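You operate a simulated robot arm through the tools that you are given. There is no shell and no other tool. Be economical: measure what you need, move in short steps, check, and stop when the job is done.

You are at the controls of a simulated two-armed robot. One attempt, no reset.

JOB
Take the grey rag from the steel table top and lay it out flat on the top of the grey cabinet.
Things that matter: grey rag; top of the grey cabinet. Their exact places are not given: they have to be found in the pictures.

The check looks at the end state, three seconds after you hand in, the way a careful person would. Anything else that was tipped, shoved, dropped, spilled or broken makes it a failure.

ROBOT AND FRAMES
Two 7-joint arms with two-finger parallel grippers on one trunk, on a base that drives. Base frame: it is fixed to the floor where the robot stands at the start and does not move with it; the origin is under the middle of the robot, x ahead of it, y to its left, z up. Lengths are in cm, angles in rad, forces in N, time in s.
The left shoulder is at the start at [2, 13.8, 117.5], the right one opposite. With the tool pointing down near the work surface each hand reaches from about 10 to 50 cm from the robot's upright axis, wherever it stands, measured 20 degrees to its own side. Places, roughly: top of the grey cabinet [150, -280, 90]. Payload 1.57 kg a hand.
The tool frame of a hand sits at the grasp point between the pads (the TCP): z along the fingers, y along the line on which they close. The tips reach 3 cm beyond it. The gripper opens to 8 cm. The fingers are 1.7 cm wide and 1.2 cm thick; the gripper's body (4 by 8.2 cm) begins 8 cm behind the TCP.
Orientation is told as [roll, pitch, yaw] about the base's x, y, z axes, in that order, counted from this pose: with the fingers straight down and closing along the base's y, the tool's x points along the base's -x, its y along +y and its z along -z.

CONTROLS
- The arms move only by the tool jog_arm. It takes "left_series", "right_series" or both (then of equal length, played together; a hand with none holds still); each is a list of rows, each a list of 3 entries, a list of its own where there are three numbers: the turn, a rotation vector about the tool's x, y, z in rad, then the shift along the tool's x, y, z in cm, then the gripper command, from -1 (fully open) to 1 (shut), values between in proportion. In form: [[[ax, ay, az], [x, y, z], gripper], ...]. A call has 1 to 8 rows; each row is the pose to reach, as a shift and turn from the pose commanded when the call began, along the tool's axes at that moment. Each row takes 0.2 s and may step no farther than 5 cm and 0.15 rad from the row before; otherwise, or with a gripper value out of range, the whole call is refused. A pose out of reach is approached as far as the arm can. The call stops where the force on the tool passes 40 N (or 10 N more than at its start, if that is more) or the arm is blocked; 0.2 s more then pass. The fingers move at their own pace (about 4.5 cm/s each) and stop on an object; they squeeze with about 26 N. The grip force told is the motor's: it shows also when the fingers shut on nothing. Time passes only in rows, and 0.2 s behind the last, so rows that repeat a pose let the fingers close. It gives the time, the measured TCP pose, the force on the tool (base axes), the opening and the grip force at its end, in the units of the frame above (readings bear some noise), with the torque about the TCP (base axes, N m) and any sound that the robot's microphone picked up.
- Cameras (640 x 400 px; columns grow to the right, rows downward): "scene" is now at [17.85, -3.7, 112.09]; the picture's right is [-0.43, -0.90, 0.00], its down [0.10, -0.05, -0.99] and it looks along [0.90, -0.43, 0.11] (base axes); focal length 214 px, centre (320, 200). "left" rides on the left gripper at [7.2, 0.7, -12.2] in its tool frame; the picture's right is [-0.09, 1.00, 0.00], its down [-0.84, -0.08, -0.54] and it looks along [-0.54, -0.05, 0.84] (tool axes); focal length 238 px, centre (320, 200). "right" rides on the right gripper at [7.2, -0.7, -12.2] in its tool frame; the picture's right is [0.09, 1.00, 0.00], its down [-0.84, 0.08, -0.54] and it looks along [-0.54, 0.05, 0.84] (tool axes); focal length 238 px, centre (320, 200).
- capture(camera): a new picture of that camera. It takes no simulated time.
- slide_trunk(by): slides the trunk up (or, below 0, down) by that many cm; the arms and the scene camera ride with it, the base frame stays. It gives what a move gives, with no picture.
- roll_base(legs): drives the robot by 1 to 6 legs, each [ahead, left, turn to the left] in cm, cm and rad, along the robot's own axes; the way and the turn of a leg run together, so that a leg with both is an arc; at most 150 cm and 3.142 rad a leg. The arms and the cameras ride along, it lands a little off, and it stops where it bumps. It gives what a move gives.
- pan_tilt(pan, tilt): turns the head with the scene camera to pan (to the left, within 1.047 rad either way) and tilt (down, from -0.506 to 1.204), counted from straight ahead of the robot. It gives what a move gives.
- probe_pixels(camera, pixels): there is no depth. For up to 12 entries [column, row, z] of the newest picture of that camera ("zoom" is the newest enlarged one), the place [x, y] in the base frame at which the ray of that pixel passes the height z, good to about 0.2 cm. It takes no simulated time.
- enlarge(camera, box): a new picture of the part [left, top, right, bottom] of that camera's present view, enlarged. It takes no simulated time.
- job_done(): hands the job in; it is judged then, once.

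Work in short steps. Measure before you move; look again where a grasp or a placing could have gone wrong, and mend it. You have 80 turns and 58 pictures in all, those below and enlarged ones among them. Open the grippers and draw the arms clear of the work before you hand the job in, unless the task says otherwise; then end with one line.

The tools are called as a command line: name --argument value ..., lists and objects as JSON in quotes. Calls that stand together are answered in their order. jog_arm: Moves the arms, as the interface text tells. Its arguments: {"type":"object","properties":{"left_series":{"type":"array"},"right_series":{"type":"array"}},"required":[]} The other tools are called the same way: slide_trunk (by) slides the trunk up or down; roll_base (legs) drives the base; pan_tilt (pan, tilt) turns the head that bears the scene camera; capture (camera) takes a picture; probe_pixels (camera, pixels) gives the place at which the rays of pixels pass given heights; enlarge (camera, box) takes an enlarged picture of a part of a camera's view; job_done () hands the job in.

At the start:

```text
time: 0.0
left_ee_pos: [23.27, -0.13, 108.65]
left_orientation: [0.007, 0.16, 0.017]
left_force: [75.5, -12.9, -17.6]
left_wrist_torque: [1.78, 10.09, 1.16]
left_grip_width: 8.01
left_grasp_force: 0.1
right_ee_pos: [18.9, -27.67, 102.81]
right_orientation: [-0.172, 0.416, -0.06]
right_force: [0.3, -0.8, 0.1]
right_wrist_torque: [-0.04, 0.01, -0.02]
right_grip_width: 8.0
right_grasp_force: 0.1
trunk travel left (down, up): [-55.0, 69.0]
robot x, y, heading: [-0.06, 0.3, -0.004]
head pan, tilt: [-0.445, -0.106]
```

scene: 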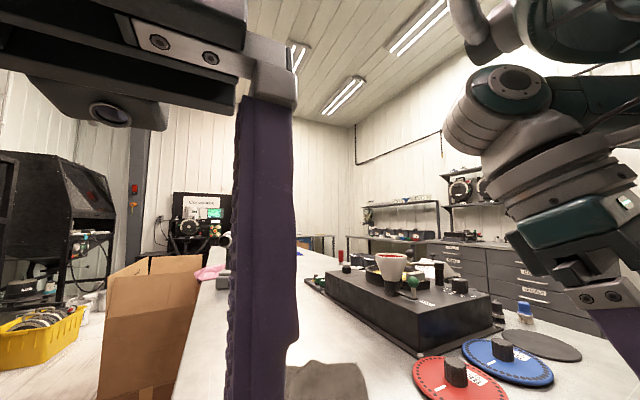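
right: 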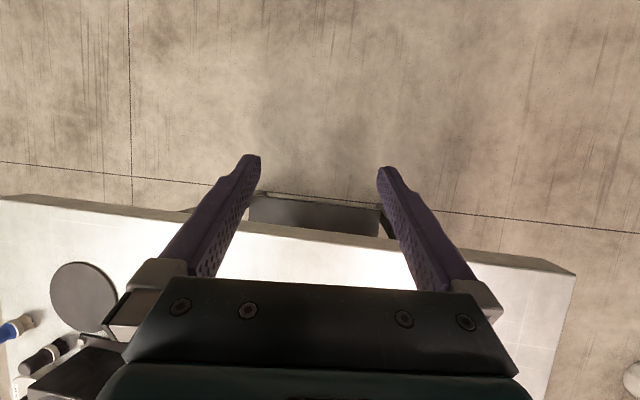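
left: 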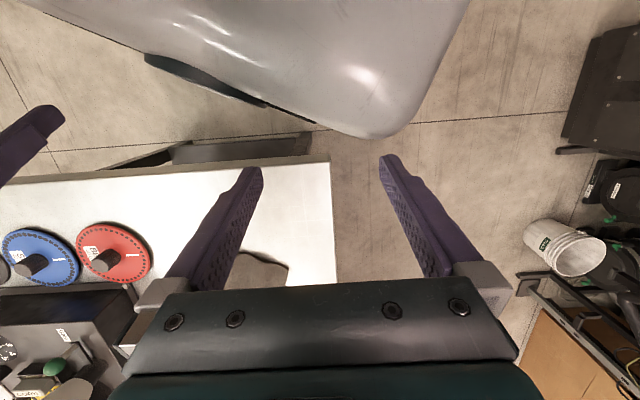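

The left gripper blocks the scene view and shows a 75 N force, so it is probably pressing on the head. The grey rag seems to be near (325,380) in the scene picture and (262,270) in the left picture. I'll probe it at a guessed table height and back the left hand off a little along its own axes.

probe_pixels --camera "left" --pixels '[[262, 268, 75], [262, 268, 85], [285, 270, 80], [330, 160, 80], [115, 252, 80]]'

probe_pixels --camera "scene" --pixels '[[325, 380, 75], [325, 380, 85], [325, 365, 80], [450, 385, 80]]'

jog_arm --left_series '[[[0, 0, 0], [0, 2, 0], -1], [[0, 0, 0], [-1, 5, 0], -1]]'

```text
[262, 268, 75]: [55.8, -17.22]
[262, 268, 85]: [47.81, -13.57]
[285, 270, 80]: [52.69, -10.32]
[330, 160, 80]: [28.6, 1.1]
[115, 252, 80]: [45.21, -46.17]
```

```text
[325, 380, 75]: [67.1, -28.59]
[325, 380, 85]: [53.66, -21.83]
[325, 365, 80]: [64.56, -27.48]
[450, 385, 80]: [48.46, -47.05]
```

```text
time: 0.6
left_ee_pos: [23.49, 4.62, 107.55]
left_orientation: [0.032, 0.197, -0.011]
left_force: [-0.8, 0.3, -0.4]
left_wrist_torque: [-0.02, 0.02, 0.01]
left_grip_width: 8.02
left_grasp_force: 0.0
right_ee_pos: [18.75, -27.71, 102.88]
right_orientation: [-0.174, 0.42, -0.06]
right_force: [-0.6, -0.7, 0.1]
right_wrist_torque: [-0.02, 0.02, -0.01]
right_grip_width: 7.98
right_grasp_force: 0.1
trunk travel left (down, up): [-55.0, 69.0]
robot x, y, heading: [0.07, 0.03, 0.001]
head pan, tilt: [-0.445, -0.106]
```

The contact is gone. I'll move the left hand further left, out of the view, then tilt the head down to see the table.

jog_arm --left_series '[[[0, 0, 0], [0, 4, 0], -1], [[0, 0, 0], [0, 8, 0], -1], [[0, 0, 0], [0, 12, 0], -1], [[0, 0, 0], [0, 16, 0], -1]]'

pan_tilt --pan -0.3 --tilt 0.6

capture --camera "scene"

```text
time: 1.1
left_ee_pos: [22.72, 12.54, 104.63]
left_orientation: [0.186, 0.286, 0.038]
left_force: [0.2, 0.0, -0.6]
left_wrist_torque: [0.01, 0.0, 0.0]
left_grip_width: 8.03
left_grasp_force: 0.0
right_ee_pos: [18.82, -27.73, 102.73]
right_orientation: [-0.176, 0.421, -0.06]
right_force: [0.0, 0.2, 0.4]
right_wrist_torque: [0.02, 0.03, -0.01]
right_grip_width: 7.98
right_grasp_force: 0.1
trunk travel left (down, up): [-55.0, 69.0]
robot x, y, heading: [-0.03, 0.15, -0.004]
head pan, tilt: [-0.445, -0.106]
stopped in row 2 (left hand): the arm was blocked; the commanded pose is now the measured one
```

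```text
time: 2.2
left_ee_pos: [22.75, 12.44, 104.62]
left_orientation: [0.187, 0.286, 0.037]
left_force: [0.2, 0.0, -0.2]
left_wrist_torque: [-0.03, 0.02, -0.01]
left_grip_width: 7.99
left_grasp_force: 0.0
right_ee_pos: [18.84, -27.68, 102.75]
right_orientation: [-0.173, 0.421, -0.059]
right_force: [1.0, -0.2, -0.4]
right_wrist_torque: [0.03, -0.02, -0.01]
right_grip_width: 8.0
right_grasp_force: 0.1
trunk travel left (down, up): [-55.0, 69.0]
robot x, y, heading: [-0.17, -0.07, 0.004]
head pan, tilt: [-0.3, 0.6]
```

```text
54 pictures are left
```

scene: 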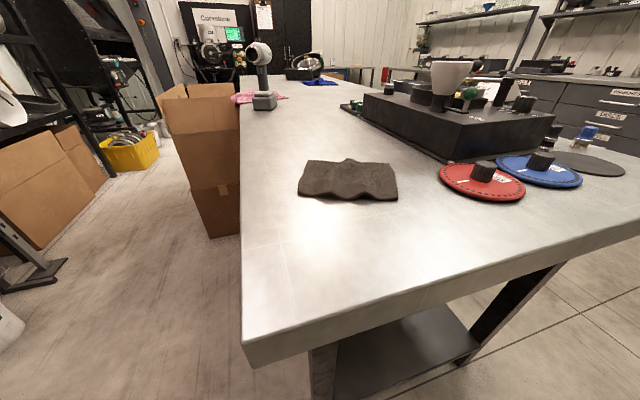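

The rag lies at (348,180) and the table's near corner at (245,350). I'll probe both at several heights to triangulate the table height.

probe_pixels --camera "scene" --pixels '[[298, 194, 70], [298, 194, 80], [298, 194, 90], [243, 340, 70], [243, 340, 80], [243, 340, 90], [397, 198, 80], [397, 198, 90], [305, 160, 80], [390, 163, 80], [305, 160, 90], [390, 163, 90]]'

enlarge --camera "scene" --box '[270, 130, 430, 230]'

capture --camera "left"

```text
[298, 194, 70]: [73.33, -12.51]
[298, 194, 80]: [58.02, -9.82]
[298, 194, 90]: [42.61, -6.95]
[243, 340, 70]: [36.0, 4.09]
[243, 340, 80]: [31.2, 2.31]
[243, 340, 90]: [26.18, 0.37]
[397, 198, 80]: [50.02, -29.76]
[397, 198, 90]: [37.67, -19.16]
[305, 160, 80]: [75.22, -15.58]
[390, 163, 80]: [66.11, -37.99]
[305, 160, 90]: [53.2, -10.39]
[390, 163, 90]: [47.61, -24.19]
```

```text
4.00 times, centred on (350, 180) of scene
```

zoom: 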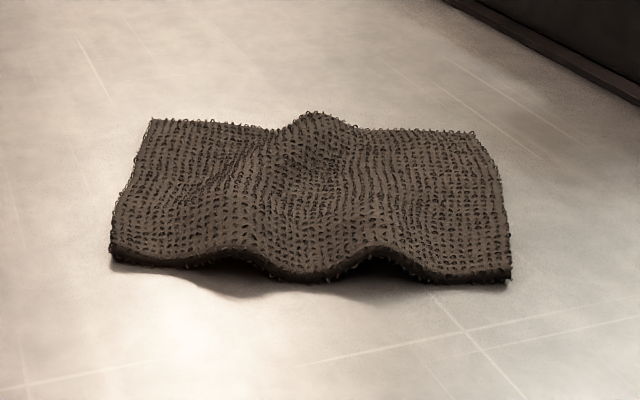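

```text
52 pictures are left
```

left: 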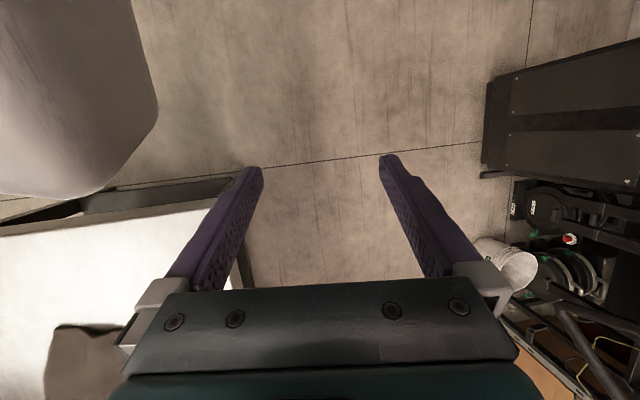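

Now I'll probe the same rag corner, scene (397,198) and left (57,330), to fix the height.

probe_pixels --camera "left" --pixels '[[57, 328, 78], [57, 328, 82], [57, 328, 86], [57, 328, 90], [0, 236, 82], [0, 236, 86], [128, 330, 82]]'

probe_pixels --camera "scene" --pixels '[[397, 198, 78], [397, 198, 82], [397, 198, 86], [245, 342, 82], [245, 342, 86], [500, 268, 82], [500, 268, 86], [298, 190, 82], [298, 190, 86]]'

```text
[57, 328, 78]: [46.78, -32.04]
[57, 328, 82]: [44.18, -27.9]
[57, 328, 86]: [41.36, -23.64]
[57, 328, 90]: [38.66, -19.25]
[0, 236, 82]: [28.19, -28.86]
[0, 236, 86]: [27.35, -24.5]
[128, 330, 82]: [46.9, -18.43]
```

```text
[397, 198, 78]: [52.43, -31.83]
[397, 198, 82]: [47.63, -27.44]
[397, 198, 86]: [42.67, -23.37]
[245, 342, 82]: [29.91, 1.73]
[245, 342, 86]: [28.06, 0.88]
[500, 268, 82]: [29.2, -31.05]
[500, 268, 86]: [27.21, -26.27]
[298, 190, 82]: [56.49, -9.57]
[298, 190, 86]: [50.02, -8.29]
```

Both rays agree at z ≈ 87.5, so the table top is at about 87 and the rag spans roughly x 41–58, y −8 to −27. Next I'll look towards the cabinet to plan the way there.

pan_tilt --pan -1.04 --tilt 0.15

capture --camera "scene"

```text
time: 3.3
left_ee_pos: [22.64, 12.57, 104.51]
left_orientation: [0.188, 0.285, 0.035]
left_force: [0.0, 1.3, -0.4]
left_wrist_torque: [0.03, 0.0, -0.04]
left_grip_width: 8.0
left_grasp_force: 0.0
right_ee_pos: [18.88, -27.64, 102.78]
right_orientation: [-0.174, 0.421, -0.06]
right_force: [0.3, 0.4, 0.1]
right_wrist_torque: [-0.05, -0.02, 0.02]
right_grip_width: 7.98
right_grasp_force: 0.0
trunk travel left (down, up): [-55.0, 69.0]
robot x, y, heading: [0.04, 0.31, 0.0]
head pan, tilt: [-1.04, 0.15]
```

```text
51 pictures are left
```

scene: 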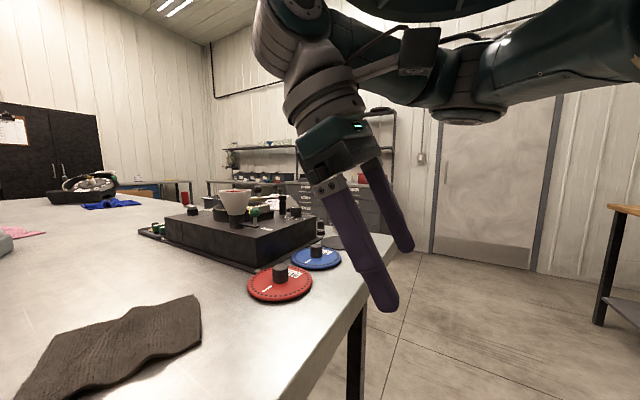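

The way to the cabinet goes around the table's right end. The near rag edge runs along about (−0.37, −0.93), so turning the base by −0.38 squares the robot to it. I'll do that and come ahead a little, then look.

roll_base --legs '[[0, 0, -0.38], [5, 2, 0]]'

pan_tilt --pan 0 --tilt 0.75

capture --camera "scene"

```text
time: 5.4
left_ee_pos: [31.1, 3.19, 104.67]
left_orientation: [0.185, 0.286, -0.343]
left_force: [-0.1, 0.5, -0.4]
left_wrist_torque: [0.02, 0.0, -0.02]
left_grip_width: 8.01
left_grasp_force: 0.0
right_ee_pos: [12.72, -32.71, 102.75]
right_orientation: [-0.173, 0.417, -0.439]
right_force: [0.4, -0.8, 0.2]
right_wrist_torque: [-0.01, 0.02, 0.0]
right_grip_width: 7.99
right_grasp_force: 0.0
trunk travel left (down, up): [-55.0, 69.0]
robot x, y, heading: [5.27, -0.22, -0.382]
head pan, tilt: [-1.04, 0.15]
```

```text
time: 6.7
left_ee_pos: [31.16, 3.18, 104.6]
left_orientation: [0.188, 0.285, -0.345]
left_force: [-0.1, 0.0, -0.6]
left_wrist_torque: [-0.01, -0.02, -0.02]
left_grip_width: 7.99
left_grasp_force: 0.0
right_ee_pos: [12.7, -32.68, 102.73]
right_orientation: [-0.173, 0.421, -0.438]
right_force: [0.1, -0.3, -0.4]
right_wrist_torque: [-0.03, 0.01, -0.02]
right_grip_width: 8.0
right_grasp_force: 0.1
trunk travel left (down, up): [-55.0, 69.0]
robot x, y, heading: [5.26, 0.02, -0.385]
head pan, tilt: [0.0, 0.75]
```

```text
50 pictures are left
```

scene: 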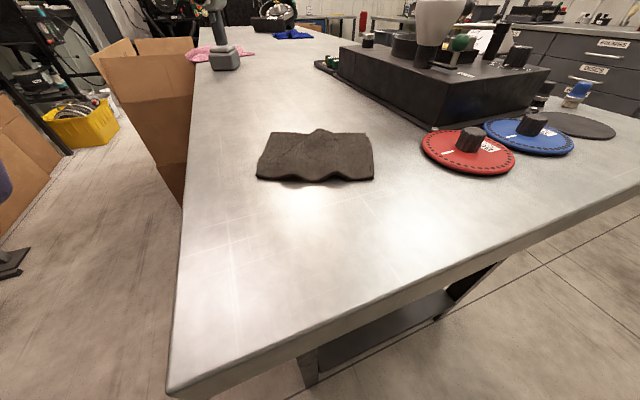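

The rag now looks square to the robot, with its near edge at row ~180 from column 257 to 374. I'll probe its corners.

probe_pixels --camera "scene" --pixels '[[257, 178, 87], [374, 180, 87], [271, 133, 87], [366, 136, 87], [318, 182, 87], [178, 385, 87], [257, 178, 85], [374, 180, 85]]'

```text
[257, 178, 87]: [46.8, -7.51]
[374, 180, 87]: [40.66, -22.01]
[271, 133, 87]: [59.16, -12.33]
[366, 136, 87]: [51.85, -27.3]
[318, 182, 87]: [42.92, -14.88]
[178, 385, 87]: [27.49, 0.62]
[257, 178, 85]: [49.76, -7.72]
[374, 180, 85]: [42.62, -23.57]
```

In the robot's frame the near edge is 41 cm ahead and runs from 8.6 cm left to 7.1 cm right. I'll grip it with both hands, closing perpendicular to the edge. First I'll level both hands and bring them forward.

jog_arm --left_series '[[[0.047, -0.071, 0], [-2, 0, 0], -1], [[0.094, -0.142, 0], [-4, 0, 0], -1], [[0.141, -0.213, 0], [-6, 0, 0], -1], [[0.188, -0.285, 0], [-8, 0, 0], -1]]' --right_series '[[[-0.043, -0.105, -0.013], [-2, 1, 0], -1], [[-0.086, -0.21, -0.026], [-4, 2, 0], -1], [[-0.13, -0.315, -0.04], [-6, 4, 0], -1], [[-0.173, -0.421, -0.053], [-8, 6, 0], -1]]'

```text
time: 7.7
left_ee_pos: [38.32, 0.43, 102.22]
left_orientation: [-0.006, 0.003, -0.372]
left_force: [0.3, 0.9, 0.6]
left_wrist_torque: [0.01, 0.01, -0.01]
left_grip_width: 8.02
left_grasp_force: 0.0
right_ee_pos: [21.1, -30.45, 98.66]
right_orientation: [0.021, 0.001, -0.355]
right_force: [0.2, -0.7, 0.8]
right_wrist_torque: [-0.03, 0.02, 0.02]
right_grip_width: 8.0
right_grasp_force: 0.2
trunk travel left (down, up): [-55.0, 69.0]
robot x, y, heading: [5.07, 0.17, -0.387]
head pan, tilt: [0.0, 0.75]
```

Both hands are level. Now I'll yaw them in opposite directions, with the wrist cameras outward, while going forward to just short of the edge.

jog_arm --left_series '[[[0, 0, 0.145], [-1, 0, 0], -1], [[0, 0, 0.29], [-2, 0, 0], -1], [[0, 0, 0.435], [-3, 0, 0], -1], [[0, 0, 0.58], [-4, 0, 0], -1], [[0, 0, 0.725], [-5, 0, 0], -1], [[0, 0, 0.87], [-6, 0, 0], -1], [[0, 0, 1.015], [-7, 0, 0], -1], [[0, 0, 1.16], [-8, 0, 0], -1]]' --right_series '[[[0, 0, -0.145], [-1.5, 0, -0.5], -1], [[0, 0, -0.29], [-3, 0, -1], -1], [[0, 0, -0.435], [-4.5, 0, -1.5], -1], [[0, 0, -0.58], [-6, 0, -2], -1], [[0, 0, -0.725], [-7.5, 0, -2.5], -1], [[0, 0, -0.87], [-9, 0, -3], -1], [[0, 0, -1.015], [-10.5, 0, -3.5], -1], [[0, 0, -1.16], [-12, 0, -3.5], -1]]'

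```text
time: 9.5
left_ee_pos: [45.8, -2.26, 102.25]
left_orientation: [-0.006, -0.003, -1.531]
left_force: [0.5, 0.0, 0.5]
left_wrist_torque: [0.01, 0.01, 0.0]
left_grip_width: 8.02
left_grasp_force: 0.2
right_ee_pos: [32.46, -34.49, 102.14]
right_orientation: [0.012, -0.017, 0.809]
right_force: [-0.4, -0.1, -0.3]
right_wrist_torque: [-0.02, 0.01, 0.03]
right_grip_width: 8.02
right_grasp_force: 0.1
trunk travel left (down, up): [-55.0, 69.0]
robot x, y, heading: [5.61, 0.08, -0.384]
head pan, tilt: [0.0, 0.75]
```

The yaw works. I'll finish it in place, then look.

jog_arm --left_series '[[[0, 0, 0.14], [0, 0, 0], -1], [[0, 0, 0.28], [0, 0, 0], -1], [[0, 0, 0.422], [0, 0, 0], -1]]' --right_series '[[[0, 0, -0.125], [0, 0, 0], -1], [[0, 0, -0.25], [0, 0, 0], -1], [[0, 0, -0.377], [0, 0, 0], -1]]'

capture --camera "scene"

```text
time: 10.3
left_ee_pos: [45.75, -2.28, 102.28]
left_orientation: [-0.003, -0.005, -1.955]
left_force: [0.4, 0.0, 0.2]
left_wrist_torque: [-0.02, -0.03, 0.02]
left_grip_width: 7.99
left_grasp_force: 0.1
right_ee_pos: [32.69, -34.54, 102.02]
right_orientation: [0.004, -0.021, 1.186]
right_force: [-0.1, -0.2, -0.5]
right_wrist_torque: [0.01, -0.03, 0.03]
right_grip_width: 8.02
right_grasp_force: 0.1
trunk travel left (down, up): [-55.0, 69.0]
robot x, y, heading: [5.12, -0.13, -0.384]
head pan, tilt: [0.0, 0.75]
```

```text
49 pictures are left
```

scene: 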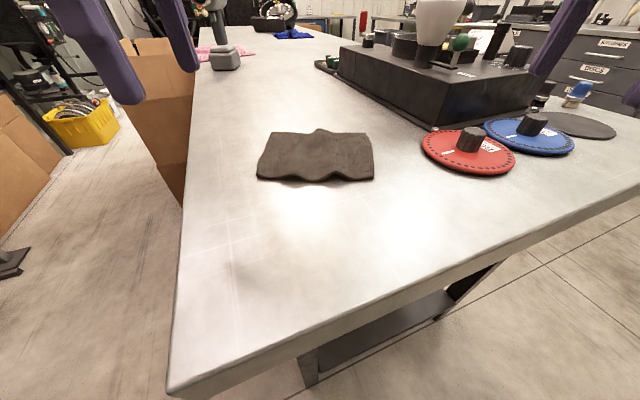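

The view is clear. I'll bring both hands above their grip points (left ≈ [46.3, −10.0], right ≈ [42.1, −19.9]), staying about 8 cm above the table.

jog_arm --left_series '[[[0, 0, 0], [-2, 1, 0], -1], [[0, 0, 0], [-4, 2, 0], -1], [[0, 0, 0], [-5.5, 3, 0], -1], [[0, 0, 0], [-6.95, 3.4, 2], -1], [[0, 0, 0], [-6.95, 3.4, 4], -0.5], [[0, 0, 0], [-6.95, 3.4, 7], -0.25]]' --right_series '[[[0, 0, 0], [-4, -1, 0], -1], [[0, 0, 0], [-8, -2, 0], -1], [[0, 0, 0], [-12, -3, 0], -1], [[0, 0, 0], [-15, -3.2, 2], -1], [[0, 0, 0], [-17.1, -3.2, 4], -0.5], [[0, 0, 0], [-17.1, -3.2, 7], -0.25]]'

capture --camera "scene"

capture --camera "left"

```text
time: 11.7
left_ee_pos: [46.39, -10.15, 95.42]
left_orientation: [-0.003, -0.007, -1.951]
left_force: [0.8, -0.8, -0.2]
left_wrist_torque: [-0.02, 0.04, 0.0]
left_grip_width: 4.98
left_grasp_force: 0.1
right_ee_pos: [42.16, -19.92, 95.39]
right_orientation: [0.006, -0.02, 1.183]
right_force: [-0.5, -0.6, 0.0]
right_wrist_torque: [-0.02, 0.01, -0.02]
right_grip_width: 5.01
right_grasp_force: 0.1
trunk travel left (down, up): [-55.0, 69.0]
robot x, y, heading: [5.6, -0.42, -0.384]
head pan, tilt: [0.0, 0.75]
```

```text
48 pictures are left
```

scene: 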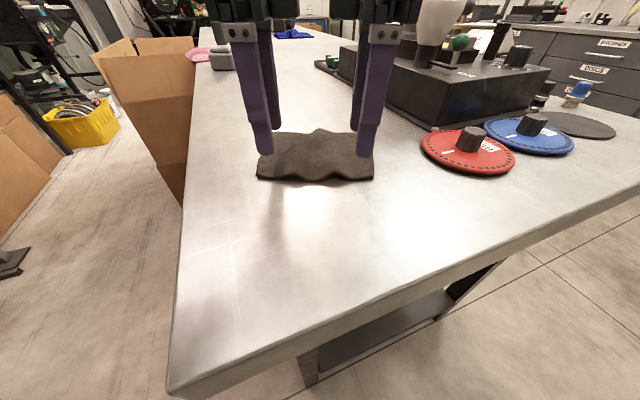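

```text
47 pictures are left
```

left: 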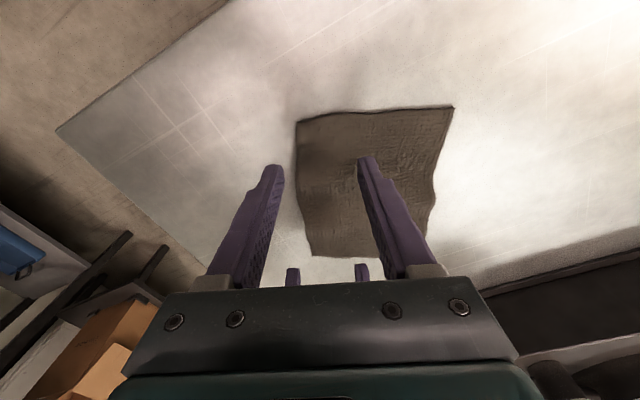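

The edge lies between the fingertips. I'll check the edge position from the left camera.

probe_pixels --camera "left" --pixels '[[297, 122, 87], [298, 165, 87], [310, 253, 87], [454, 107, 87], [425, 235, 87], [57, 130, 87], [57, 130, 85]]'

```text
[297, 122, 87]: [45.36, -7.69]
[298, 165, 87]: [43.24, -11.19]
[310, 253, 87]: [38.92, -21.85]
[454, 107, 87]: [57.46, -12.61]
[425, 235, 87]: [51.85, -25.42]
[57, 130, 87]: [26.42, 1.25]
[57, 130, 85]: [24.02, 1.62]
```

The two cameras agree for a table height of about 87.6, which puts the edge 0.8 cm nearer than I assumed. I'll shift back 0.6 cm and lower gently to near contact.

jog_arm --left_series '[[[0, 0, 0], [0, -0.6, 1.5], -0.25], [[0, 0, 0], [0, -0.6, 3], -0.25], [[0, 0, 0], [0, -0.6, 3.8], -0.25], [[0, 0, 0], [0, -0.6, 4.2], -0.25]]' --right_series '[[[0, 0, 0], [0, 0.6, 1.5], -0.25], [[0, 0, 0], [0, 0.6, 3], -0.25], [[0, 0, 0], [0, 0.6, 3.8], -0.25], [[0, 0, 0], [0, 0.6, 4.2], -0.25]]'

capture --camera "scene"

enlarge --camera "scene" --box '[230, 100, 410, 212]'

```text
time: 12.7
left_ee_pos: [45.94, -10.0, 91.3]
left_orientation: [0.002, -0.006, -1.95]
left_force: [-1.3, 1.0, 7.9]
left_wrist_torque: [-0.09, -0.17, -0.02]
left_grip_width: 4.88
left_grasp_force: 0.1
right_ee_pos: [41.55, -19.61, 91.25]
right_orientation: [0.004, -0.021, 1.185]
right_force: [-1.8, -1.4, 9.1]
right_wrist_torque: [-0.11, -0.16, -0.02]
right_grip_width: 4.91
right_grasp_force: 0.0
trunk travel left (down, up): [-55.0, 69.0]
robot x, y, heading: [5.39, -0.07, -0.38]
head pan, tilt: [0.0, 0.75]
```

```text
46 pictures are left
```

scene: 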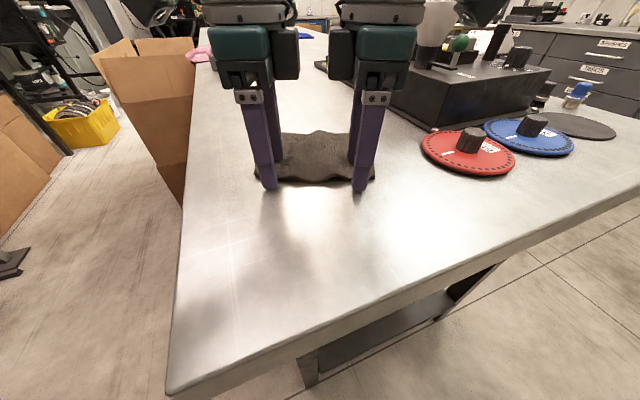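

```text
3.56 times, centred on (320, 156) of scene
```

zoom: 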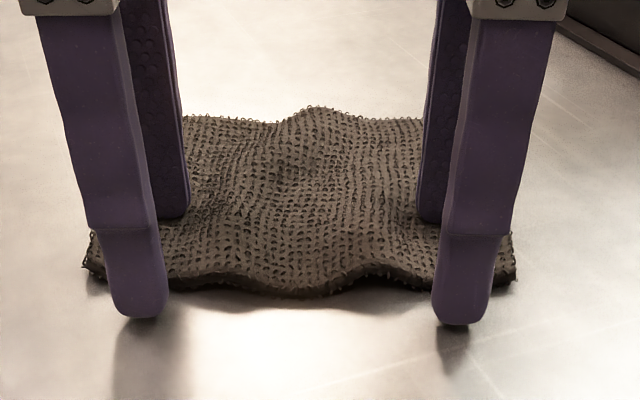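

The inner fingers press on the rag (8–9 N) and the outer ones are just outside the edge. I'll press 0.2 cm more and close both.

jog_arm --left_series '[[[0, 0, 0], [0, 0, 0.2], -0.25], [[0, 0, 0], [0, 0, 0.2], 0.4], [[0, 0, 0], [0, 0, 0.2], 1], [[0, 0, 0], [0, 0, 0.2], 1], [[0, 0, 0], [0, 0, 0.2], 1], [[0, 0, 0], [0, 0, 0.2], 1]]' --right_series '[[[0, 0, 0], [0, 0, 0.2], -0.25], [[0, 0, 0], [0, 0, 0.2], 0.4], [[0, 0, 0], [0, 0, 0.2], 1], [[0, 0, 0], [0, 0, 0.2], 1], [[0, 0, 0], [0, 0, 0.2], 1], [[0, 0, 0], [0, 0, 0.2], 1]]'

enlarge --camera "scene" --box '[230, 100, 410, 212]'

```text
time: 14.1
left_ee_pos: [46.26, -10.04, 91.42]
left_orientation: [0.003, -0.007, -1.952]
left_force: [1.3, 0.0, 22.6]
left_wrist_torque: [-0.16, -0.16, 0.06]
left_grip_width: 0.58
left_grasp_force: 25.3
right_ee_pos: [42.02, -19.64, 91.15]
right_orientation: [-0.001, -0.023, 1.182]
right_force: [1.8, 0.3, 26.3]
right_wrist_torque: [-0.15, -0.29, 0.01]
right_grip_width: 0.46
right_grasp_force: 25.1
trunk travel left (down, up): [-55.0, 69.0]
robot x, y, heading: [5.23, -0.3, -0.384]
head pan, tilt: [0.0, 0.75]
```

```text
3.56 times, centred on (320, 156) of scene
```

zoom: 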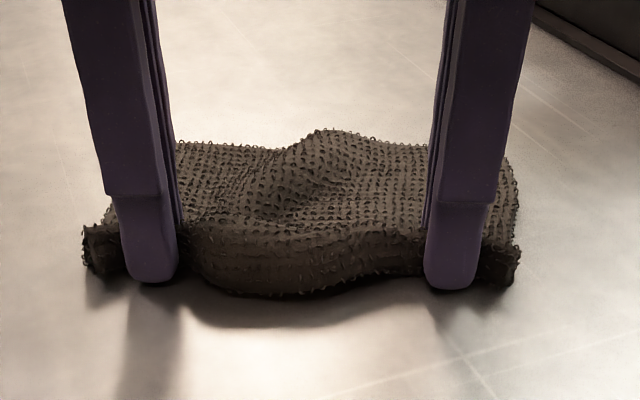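

Both hands hold cloth (openings 0.58 and 0.46 cm, 25 N). I'll lift together, slowly.

jog_arm --left_series '[[[0, 0, 0], [0, 0, -1], 1], [[0, 0, 0], [0, 0, -2.5], 1], [[0, 0, 0], [0, 0, -4.5], 1], [[0, 0, 0], [0, 0, -7], 1], [[0, 0, 0], [0, 0, -9.5], 1], [[0, 0, 0], [0, 0, -12], 1], [[0, 0, 0], [0, 0, -14.5], 1], [[0, 0, 0], [0, 0, -17], 1]]' --right_series '[[[0, 0, 0], [0, 0, -1], 1], [[0, 0, 0], [0, 0, -2.5], 1], [[0, 0, 0], [0, 0, -4.5], 1], [[0, 0, 0], [0, 0, -7], 1], [[0, 0, 0], [0, 0, -9.5], 1], [[0, 0, 0], [0, 0, -12], 1], [[0, 0, 0], [0, 0, -14.5], 1], [[0, 0, 0], [0, 0, -17], 1]]'

capture --camera "scene"

```text
time: 15.9
left_ee_pos: [45.82, -9.6, 106.98]
left_orientation: [-0.023, -0.004, -1.947]
left_force: [0.0, -1.6, -0.8]
left_wrist_torque: [-0.04, -0.04, 0.02]
left_grip_width: 0.46
left_grasp_force: 25.0
right_ee_pos: [41.45, -20.11, 107.13]
right_orientation: [0.024, -0.017, 1.18]
right_force: [0.6, 0.9, -0.5]
right_wrist_torque: [-0.01, -0.05, 0.0]
right_grip_width: 0.42
right_grasp_force: 24.3
trunk travel left (down, up): [-55.0, 69.0]
robot x, y, heading: [5.48, 0.02, -0.379]
head pan, tilt: [0.0, 0.75]
```

```text
43 pictures are left
```

scene: 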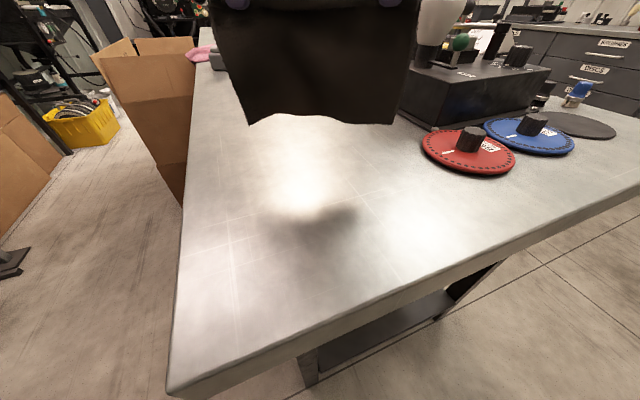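

The rag hangs spread between the hands. I'll raise the trunk for clearance, back the base off the table, and look towards the cabinet.

slide_trunk --by 8

roll_base --legs '[[-20, 0, 0]]'

pan_tilt --pan -0.8 --tilt 0.3

capture --camera "scene"

```text
time: 17.1
left_ee_pos: [45.75, -9.73, 114.95]
left_orientation: [-0.022, -0.004, -1.951]
left_force: [-0.3, 0.6, -0.7]
left_wrist_torque: [0.02, -0.04, 0.02]
left_grip_width: 0.4
left_grasp_force: 25.3
right_ee_pos: [41.43, -19.95, 115.2]
right_orientation: [0.022, -0.019, 1.182]
right_force: [-0.6, -0.3, -0.6]
right_wrist_torque: [-0.03, -0.03, -0.01]
right_grip_width: 0.4
right_grasp_force: 24.5
trunk travel left (down, up): [-63.0, 61.0]
robot x, y, heading: [5.53, -0.43, -0.379]
head pan, tilt: [0.0, 0.75]
```

```text
time: 18.7
left_ee_pos: [27.2, -2.21, 115.11]
left_orientation: [-0.02, -0.006, -1.951]
left_force: [0.3, -0.5, -0.1]
left_wrist_torque: [0.01, 0.0, 0.02]
left_grip_width: 0.43
left_grasp_force: 24.7
right_ee_pos: [22.83, -12.29, 115.07]
right_orientation: [0.021, -0.019, 1.185]
right_force: [0.4, 0.1, 0.7]
right_wrist_torque: [-0.02, -0.04, 0.0]
right_grip_width: 0.39
right_grasp_force: 24.9
trunk travel left (down, up): [-63.0, 61.0]
robot x, y, heading: [-13.31, 7.05, -0.379]
head pan, tilt: [0.0, 0.75]
```

```text
time: 19.8
left_ee_pos: [27.17, -2.32, 115.09]
left_orientation: [-0.02, -0.005, -1.949]
left_force: [-0.6, 0.3, -0.2]
left_wrist_torque: [0.01, -0.02, 0.01]
left_grip_width: 0.4
left_grasp_force: 24.8
right_ee_pos: [23.02, -12.37, 115.21]
right_orientation: [0.022, -0.019, 1.186]
right_force: [0.3, -0.2, 0.0]
right_wrist_torque: [-0.02, -0.04, 0.04]
right_grip_width: 0.39
right_grasp_force: 25.0
trunk travel left (down, up): [-63.0, 61.0]
robot x, y, heading: [-13.49, 7.32, -0.38]
head pan, tilt: [-0.799, 0.3]
```

```text
42 pictures are left
```

scene: 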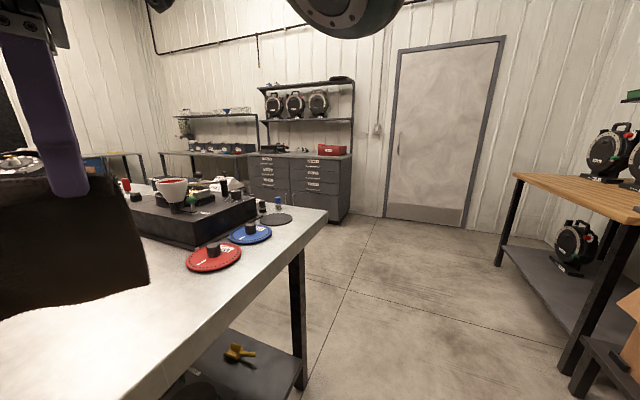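

The grey drawer cabinet is at (250–350, 155–220), with objects on top. I'll enlarge and probe its top edge.

enlarge --camera "scene" --box '[220, 70, 400, 230]'

probe_pixels --camera "scene" --pixels '[[249, 156, 90], [293, 159, 90], [345, 160, 90], [352, 155, 90], [331, 212, 87], [250, 180, 87], [305, 388, 0], [502, 265, 0], [566, 370, 0], [338, 222, 0], [385, 216, 0]]'

```text
2.50 times, centred on (310, 150) of scene
```

zoom: 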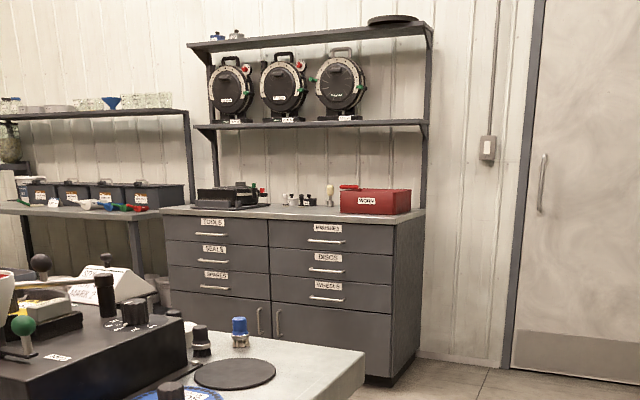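

```text
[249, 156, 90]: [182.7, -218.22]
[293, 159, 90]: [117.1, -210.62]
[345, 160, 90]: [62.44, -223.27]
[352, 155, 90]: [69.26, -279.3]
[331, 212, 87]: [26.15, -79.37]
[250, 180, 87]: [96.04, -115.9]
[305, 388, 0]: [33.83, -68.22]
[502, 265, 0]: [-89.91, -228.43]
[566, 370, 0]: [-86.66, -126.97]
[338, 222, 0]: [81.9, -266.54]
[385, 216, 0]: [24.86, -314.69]
```

The table's right end is at y ≈ −80 and the cabinet front near y ≈ −255, so there is an aisle between them. I'll turn to face −y, drive down past the table's end, and look along the aisle.

roll_base --legs '[[0, 0, -1.19], [140, 0, 0], [30, 0, 0]]'

pan_tilt --pan 0.95 --tilt 0.3

capture --camera "scene"

```text
time: 31.4
left_ee_pos: [-3.62, -204.39, 114.92]
left_orientation: [-0.024, -0.005, -3.123]
left_force: [0.9, 0.2, -0.6]
left_wrist_torque: [0.02, 0.0, 0.08]
left_grip_width: 0.44
left_grasp_force: 24.5
right_ee_pos: [-14.61, -204.38, 115.17]
right_orientation: [0.023, -0.021, 0.01]
right_force: [0.0, 0.4, 0.7]
right_wrist_torque: [0.03, 0.01, 0.06]
right_grip_width: 0.43
right_grasp_force: 24.7
trunk travel left (down, up): [-63.0, 61.0]
robot x, y, heading: [-10.28, -163.47, -1.559]
head pan, tilt: [-0.799, 0.3]
```

```text
time: 33.2
left_ee_pos: [-3.6, -204.47, 114.85]
left_orientation: [-0.025, -0.005, -3.125]
left_force: [-0.6, -0.5, 0.1]
left_wrist_torque: [-0.01, -0.02, 0.05]
left_grip_width: 0.4
left_grasp_force: 24.7
right_ee_pos: [-14.58, -204.31, 115.14]
right_orientation: [0.023, -0.018, 0.011]
right_force: [0.2, 0.1, -0.9]
right_wrist_torque: [0.02, 0.0, 0.07]
right_grip_width: 0.43
right_grasp_force: 24.3
trunk travel left (down, up): [-63.0, 61.0]
robot x, y, heading: [-10.13, -163.6, -1.553]
head pan, tilt: [0.949, 0.3]
```

```text
40 pictures are left
```

scene: 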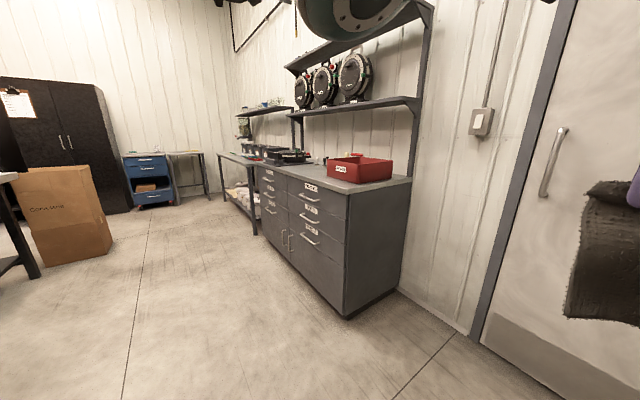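

The aisle floor is clear. I'll probe the cabinet top's corners and the red box.

probe_pixels --camera "scene" --pixels '[[347, 194, 90], [257, 165, 90], [411, 179, 90], [287, 175, 90], [362, 183, 90], [392, 176, 90], [328, 177, 90], [345, 318, 0], [264, 236, 0], [110, 240, 0], [306, 163, 90]]'

enlarge --camera "scene" --box '[230, 120, 430, 245]'

```text
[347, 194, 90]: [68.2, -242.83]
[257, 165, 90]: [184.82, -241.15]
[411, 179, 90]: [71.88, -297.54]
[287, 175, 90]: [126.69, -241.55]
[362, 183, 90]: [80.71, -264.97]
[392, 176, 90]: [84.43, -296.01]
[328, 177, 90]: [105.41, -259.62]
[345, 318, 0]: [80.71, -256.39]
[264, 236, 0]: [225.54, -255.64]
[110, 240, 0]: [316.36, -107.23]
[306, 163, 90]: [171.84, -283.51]
```

```text
3.20 times, centred on (330, 182) of scene
```

zoom: 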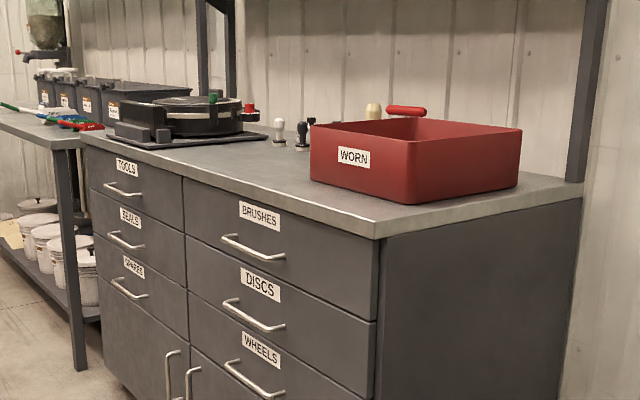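

The clear part of the top is between the red box (x up to ~106) and the black case, in front of the small stamps, around x ≈ 125. I'll strafe left 134 cm and look ahead.

roll_base --legs '[[0, 134, -0.015]]'

slide_trunk --by 12

pan_tilt --pan 0 --tilt 0.35

capture --camera "scene"

```text
time: 39.9
left_ee_pos: [128.6, -204.97, 115.04]
left_orientation: [-0.024, -0.005, 3.12]
left_force: [-0.1, 0.3, 0.3]
left_wrist_torque: [0.0, -0.02, 0.07]
left_grip_width: 0.43
left_grasp_force: 25.1
right_ee_pos: [117.64, -204.53, 115.06]
right_orientation: [0.021, -0.019, -0.025]
right_force: [0.1, -0.7, -0.2]
right_wrist_torque: [-0.03, 0.0, 0.06]
right_grip_width: 0.41
right_grasp_force: 25.0
trunk travel left (down, up): [-63.0, 61.0]
robot x, y, heading: [123.5, -163.8, -1.594]
head pan, tilt: [0.949, 0.3]
```

```text
time: 41.4
left_ee_pos: [128.54, -204.93, 126.87]
left_orientation: [-0.025, -0.006, 3.121]
left_force: [-0.5, 0.7, -0.6]
left_wrist_torque: [-0.03, 0.0, 0.05]
left_grip_width: 0.42
left_grasp_force: 25.1
right_ee_pos: [117.6, -204.39, 127.07]
right_orientation: [0.021, -0.02, -0.027]
right_force: [-0.8, -0.1, 0.0]
right_wrist_torque: [0.02, 0.02, 0.06]
right_grip_width: 0.41
right_grasp_force: 24.5
trunk travel left (down, up): [-75.0, 49.0]
robot x, y, heading: [123.14, -163.68, -1.592]
head pan, tilt: [0.949, 0.3]
```

```text
time: 42.6
left_ee_pos: [128.72, -204.93, 126.87]
left_orientation: [-0.024, -0.005, 3.121]
left_force: [0.1, 0.2, 0.3]
left_wrist_torque: [0.02, 0.01, 0.1]
left_grip_width: 0.45
left_grasp_force: 24.8
right_ee_pos: [117.61, -204.63, 127.18]
right_orientation: [0.022, -0.019, -0.025]
right_force: [0.1, -0.2, 0.1]
right_wrist_torque: [0.03, -0.01, 0.06]
right_grip_width: 0.41
right_grasp_force: 24.9
trunk travel left (down, up): [-75.0, 49.0]
robot x, y, heading: [123.71, -164.28, -1.599]
head pan, tilt: [0.0, 0.351]
```

```text
38 pictures are left
```

scene: 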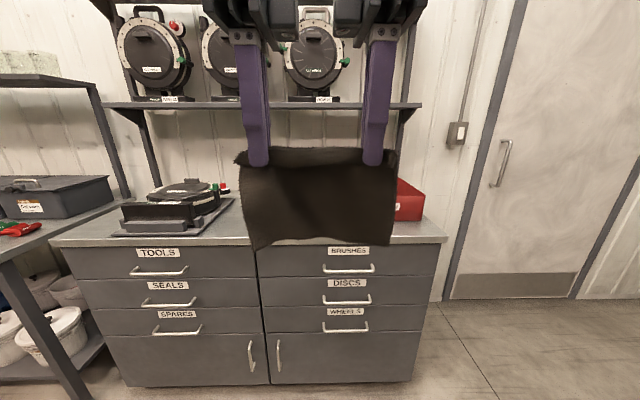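

I'll triangulate the cabinet's front right corner at (447,240) and its back edge.

probe_pixels --camera "scene" --pixels '[[447, 240, 86], [447, 240, 90], [447, 240, 94], [50, 245, 90], [425, 218, 90], [412, 381, 0], [112, 234, 90], [215, 230, 90], [233, 200, 90], [108, 107, 130], [421, 107, 130]]'

```text
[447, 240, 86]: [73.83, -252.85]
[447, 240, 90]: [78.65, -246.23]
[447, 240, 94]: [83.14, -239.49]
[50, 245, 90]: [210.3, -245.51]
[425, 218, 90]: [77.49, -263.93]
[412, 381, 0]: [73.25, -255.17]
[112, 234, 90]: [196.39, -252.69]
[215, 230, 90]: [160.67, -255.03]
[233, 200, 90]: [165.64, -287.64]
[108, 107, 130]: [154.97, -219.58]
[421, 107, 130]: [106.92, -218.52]
```

The cabinet top comes out at z ≈ 87, with its front edge at y ≈ −250 and a free area x ≈ 116–160, y ≈ −250 to −278. Before closing in I'll see how far the base sticks out ahead of the axis.

pan_tilt --pan 0 --tilt 1.2

capture --camera "scene"

```text
time: 43.8
left_ee_pos: [128.6, -204.92, 126.82]
left_orientation: [-0.025, -0.004, 3.121]
left_force: [-0.6, -0.7, 0.7]
left_wrist_torque: [0.03, 0.02, 0.05]
left_grip_width: 0.43
left_grasp_force: 25.3
right_ee_pos: [117.61, -204.53, 127.13]
right_orientation: [0.023, -0.018, -0.025]
right_force: [0.1, -0.2, -0.2]
right_wrist_torque: [0.03, -0.01, 0.04]
right_grip_width: 0.43
right_grasp_force: 25.2
trunk travel left (down, up): [-75.0, 49.0]
robot x, y, heading: [123.37, -163.99, -1.593]
head pan, tilt: [0.0, 1.201]
```

```text
37 pictures are left
```

scene: 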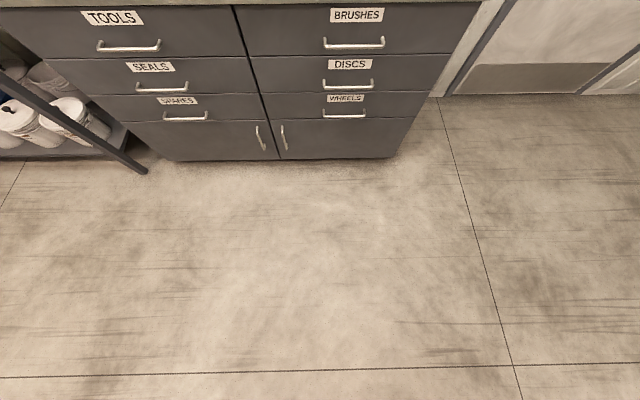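

No base shows in the picture. I'll probe the lowest pixel row to bound how far it reaches.

probe_pixels --camera "scene" --pixels '[[320, 399, 0], [320, 399, 20], [320, 399, 40], [155, 160, 0], [405, 155, 0]]'

```text
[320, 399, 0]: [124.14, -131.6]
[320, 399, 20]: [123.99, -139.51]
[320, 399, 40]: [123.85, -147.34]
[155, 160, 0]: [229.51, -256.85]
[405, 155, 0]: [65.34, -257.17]
```

The floor shows right under the axis, so I can't see any base protruding. I'll lower the trunk to TCP ≈ 109, shift left 13.5 cm and come ahead 42 cm, then look.

roll_base --legs '[[0, 13.5, 0.02], [42, 0, 0]]'

slide_trunk --by -17

pan_tilt --pan 0 --tilt 0.6

capture --camera "scene"

capture --camera "left"

capture --camera "right"

```text
time: 47.3
left_ee_pos: [142.71, -247.09, 126.9]
left_orientation: [-0.025, -0.004, 3.138]
left_force: [-0.5, -0.2, 0.6]
left_wrist_torque: [0.01, 0.01, 0.06]
left_grip_width: 0.43
left_grasp_force: 25.3
right_ee_pos: [131.77, -246.88, 127.1]
right_orientation: [0.022, -0.019, -0.01]
right_force: [0.3, -0.9, 0.7]
right_wrist_torque: [0.01, -0.01, 0.08]
right_grip_width: 0.39
right_grasp_force: 24.5
trunk travel left (down, up): [-75.0, 49.0]
robot x, y, heading: [136.91, -206.11, -1.574]
head pan, tilt: [0.0, 1.201]
```

```text
time: 49.2
left_ee_pos: [142.6, -247.18, 109.95]
left_orientation: [-0.026, -0.003, 3.138]
left_force: [-0.6, -0.2, 0.1]
left_wrist_torque: [-0.02, -0.01, 0.06]
left_grip_width: 0.42
left_grasp_force: 25.0
right_ee_pos: [131.68, -246.91, 110.03]
right_orientation: [0.024, -0.019, -0.011]
right_force: [0.4, 0.4, 0.0]
right_wrist_torque: [0.01, 0.01, 0.07]
right_grip_width: 0.42
right_grasp_force: 25.1
trunk travel left (down, up): [-58.0, 66.0]
robot x, y, heading: [137.25, -206.15, -1.576]
head pan, tilt: [0.0, 1.201]
```

```text
time: 50.2
left_ee_pos: [142.76, -247.25, 109.92]
left_orientation: [-0.025, -0.005, 3.136]
left_force: [0.6, -0.7, -0.2]
left_wrist_torque: [0.01, -0.01, 0.04]
left_grip_width: 0.42
left_grasp_force: 25.2
right_ee_pos: [131.73, -246.86, 110.18]
right_orientation: [0.025, -0.019, -0.01]
right_force: [1.0, 0.4, 0.6]
right_wrist_torque: [0.04, 0.0, 0.06]
right_grip_width: 0.4
right_grasp_force: 24.9
trunk travel left (down, up): [-58.0, 66.0]
robot x, y, heading: [136.81, -206.24, -1.574]
head pan, tilt: [0.0, 0.6]
```

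```text
36 pictures are left
```

scene: 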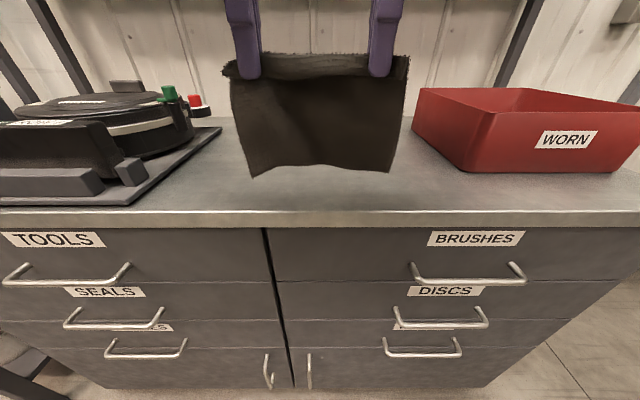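

```text
35 pictures are left
```

left: 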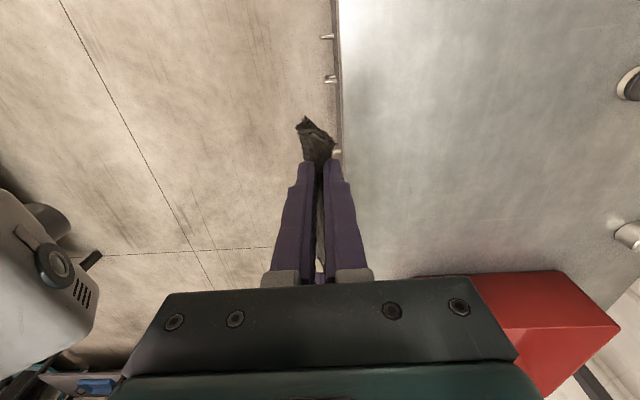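

```text
34 pictures are left
```

right: 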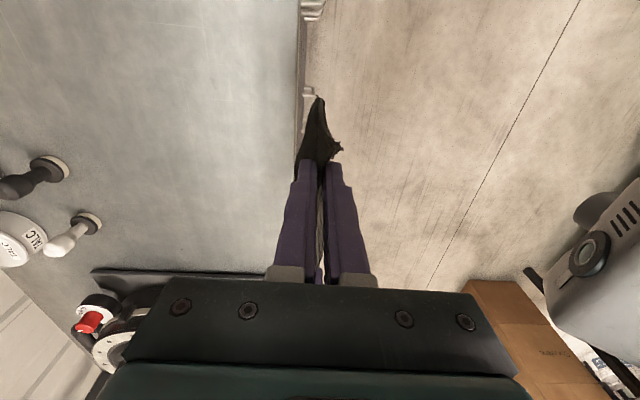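

Now I'll measure the front edge and the stamps from the wrist cameras, and the rag's lower edge from the scene camera.

probe_pixels --camera "right" --pixels '[[298, 60, 87], [297, 140, 87], [60, 165, 87], [95, 222, 87], [92, 272, 87], [298, 60, 85]]'

probe_pixels --camera "left" --pixels '[[341, 60, 87], [343, 150, 87], [628, 80, 87], [622, 235, 87], [470, 280, 87]]'

probe_pixels --camera "scene" --pixels '[[320, 212, 87], [320, 212, 85], [320, 212, 89], [255, 176, 96], [255, 176, 99], [388, 172, 96], [388, 172, 99], [140, 205, 87], [220, 127, 87], [465, 170, 87], [412, 130, 87]]'

```text
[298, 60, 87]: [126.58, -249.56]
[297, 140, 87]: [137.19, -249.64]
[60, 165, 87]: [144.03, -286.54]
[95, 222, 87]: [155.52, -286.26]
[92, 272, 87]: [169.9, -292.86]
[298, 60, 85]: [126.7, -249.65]
```

```text
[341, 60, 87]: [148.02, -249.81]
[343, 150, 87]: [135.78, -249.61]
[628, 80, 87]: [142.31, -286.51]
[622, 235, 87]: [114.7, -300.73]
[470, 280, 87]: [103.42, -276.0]
```

```text
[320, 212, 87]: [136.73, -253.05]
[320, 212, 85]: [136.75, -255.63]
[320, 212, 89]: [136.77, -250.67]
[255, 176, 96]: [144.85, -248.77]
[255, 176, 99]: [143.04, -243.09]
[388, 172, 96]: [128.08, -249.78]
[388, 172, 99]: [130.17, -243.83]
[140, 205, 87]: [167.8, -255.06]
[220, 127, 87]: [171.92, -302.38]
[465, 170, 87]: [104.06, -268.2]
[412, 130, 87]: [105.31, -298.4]
```

The front edge is at y = −249.7, which puts the top at z ≈ 90. The rag's lower edge is at z ≈ 97, stamps at y ≈ −286, the red box at x < 107 and the mat at x > 165. I'll come ahead 15 cm.

roll_base --legs '[[10, 0, 0], [5, 0, 0]]'

```text
time: 51.9
left_ee_pos: [142.68, -262.32, 109.87]
left_orientation: [-0.024, -0.005, 3.139]
left_force: [-0.4, 0.8, 0.9]
left_wrist_torque: [0.0, -0.01, 0.05]
left_grip_width: 0.44
left_grasp_force: 25.4
right_ee_pos: [131.54, -262.11, 110.15]
right_orientation: [0.023, -0.019, -0.009]
right_force: [-0.5, -0.3, 0.3]
right_wrist_torque: [0.0, -0.01, 0.0]
right_grip_width: 0.39
right_grasp_force: 24.9
trunk travel left (down, up): [-58.0, 66.0]
robot x, y, heading: [136.79, -221.19, -1.575]
head pan, tilt: [0.0, 0.6]
```

No bump. Next I'll extend both hands 7 cm forward, lower until the free edge nearly touches, and check.

jog_arm --left_series '[[[0, 0, 0], [0, 2, 0], 1], [[0, 0, 0], [0, 4, 0], 1], [[0, 0, 0], [0, 6, 0], 1], [[0, 0, 0], [0, 7, 1], 1], [[0, 0, 0], [0, 7, 3], 1], [[0, 0, 0], [0, 7, 5], 1], [[0, 0, 0], [0, 7, 6.3], 1]]' --right_series '[[[0, 0, 0], [0, -2, 0], 1], [[0, 0, 0], [0, -4, 0], 1], [[0, 0, 0], [0, -6, 0], 1], [[0, 0, 0], [0, -7, 1], 1], [[0, 0, 0], [0, -7, 3], 1], [[0, 0, 0], [0, -7, 5], 1], [[0, 0, 0], [0, -7, 6.5], 1]]'

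capture --camera "scene"

```text
time: 53.5
left_ee_pos: [143.12, -266.97, 103.7]
left_orientation: [-0.023, -0.009, 3.136]
left_force: [-9.7, 0.0, 2.1]
left_wrist_torque: [0.04, 0.21, 0.02]
left_grip_width: 0.41
left_grasp_force: 24.2
left hand out of reach, approached as far as the arm can: row 2, 3, 4, 5, 6, 7
right_ee_pos: [131.16, -266.62, 104.69]
right_orientation: [0.022, -0.023, -0.007]
right_force: [9.9, -0.2, -1.9]
right_wrist_torque: [0.05, -0.22, -0.02]
right_grip_width: 0.41
right_grasp_force: 24.6
right hand out of reach, approached as far as the arm can: row 2, 3, 4, 5, 6, 7
trunk travel left (down, up): [-58.0, 66.0]
robot x, y, heading: [136.69, -221.2, -1.575]
head pan, tilt: [0.0, 0.6]
```

```text
33 pictures are left
```

scene: 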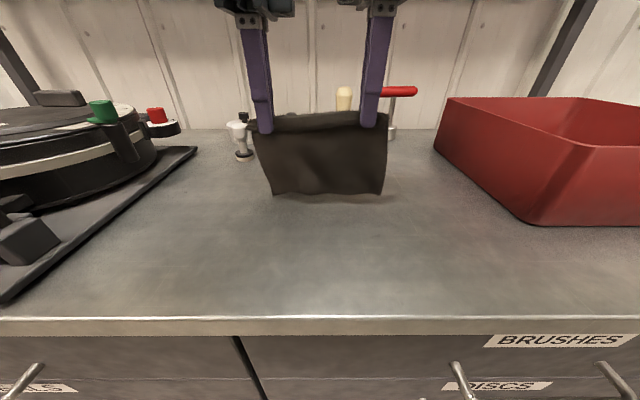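

The arms are at the limit of reach, 45.7 cm ahead, and pull on each other by 10 N. The free edge is almost on the top at y ≈ −267. I'll draw back 1.5 cm to get back into reach and read the pose.

jog_arm --left_series '[[[0, 0, 0], [0, -0.8, 0], 1], [[0, 0, 0], [0, -1.5, 0], 1]]' --right_series '[[[0, 0, 0], [0, 0.8, 0], 1], [[0, 0, 0], [0, 1.5, 0], 1]]'

```text
time: 54.1
left_ee_pos: [143.32, -265.59, 103.64]
left_orientation: [-0.024, -0.007, 3.139]
left_force: [-11.3, -0.4, 2.0]
left_wrist_torque: [0.05, 0.24, -0.01]
left_grip_width: 0.4
left_grasp_force: 25.1
right_ee_pos: [131.23, -265.2, 104.51]
right_orientation: [0.023, -0.02, -0.01]
right_force: [12.6, -0.3, -1.3]
right_wrist_torque: [0.06, -0.23, 0.0]
right_grip_width: 0.42
right_grasp_force: 24.8
trunk travel left (down, up): [-58.0, 66.0]
robot x, y, heading: [136.82, -221.34, -1.574]
head pan, tilt: [0.0, 0.6]
```

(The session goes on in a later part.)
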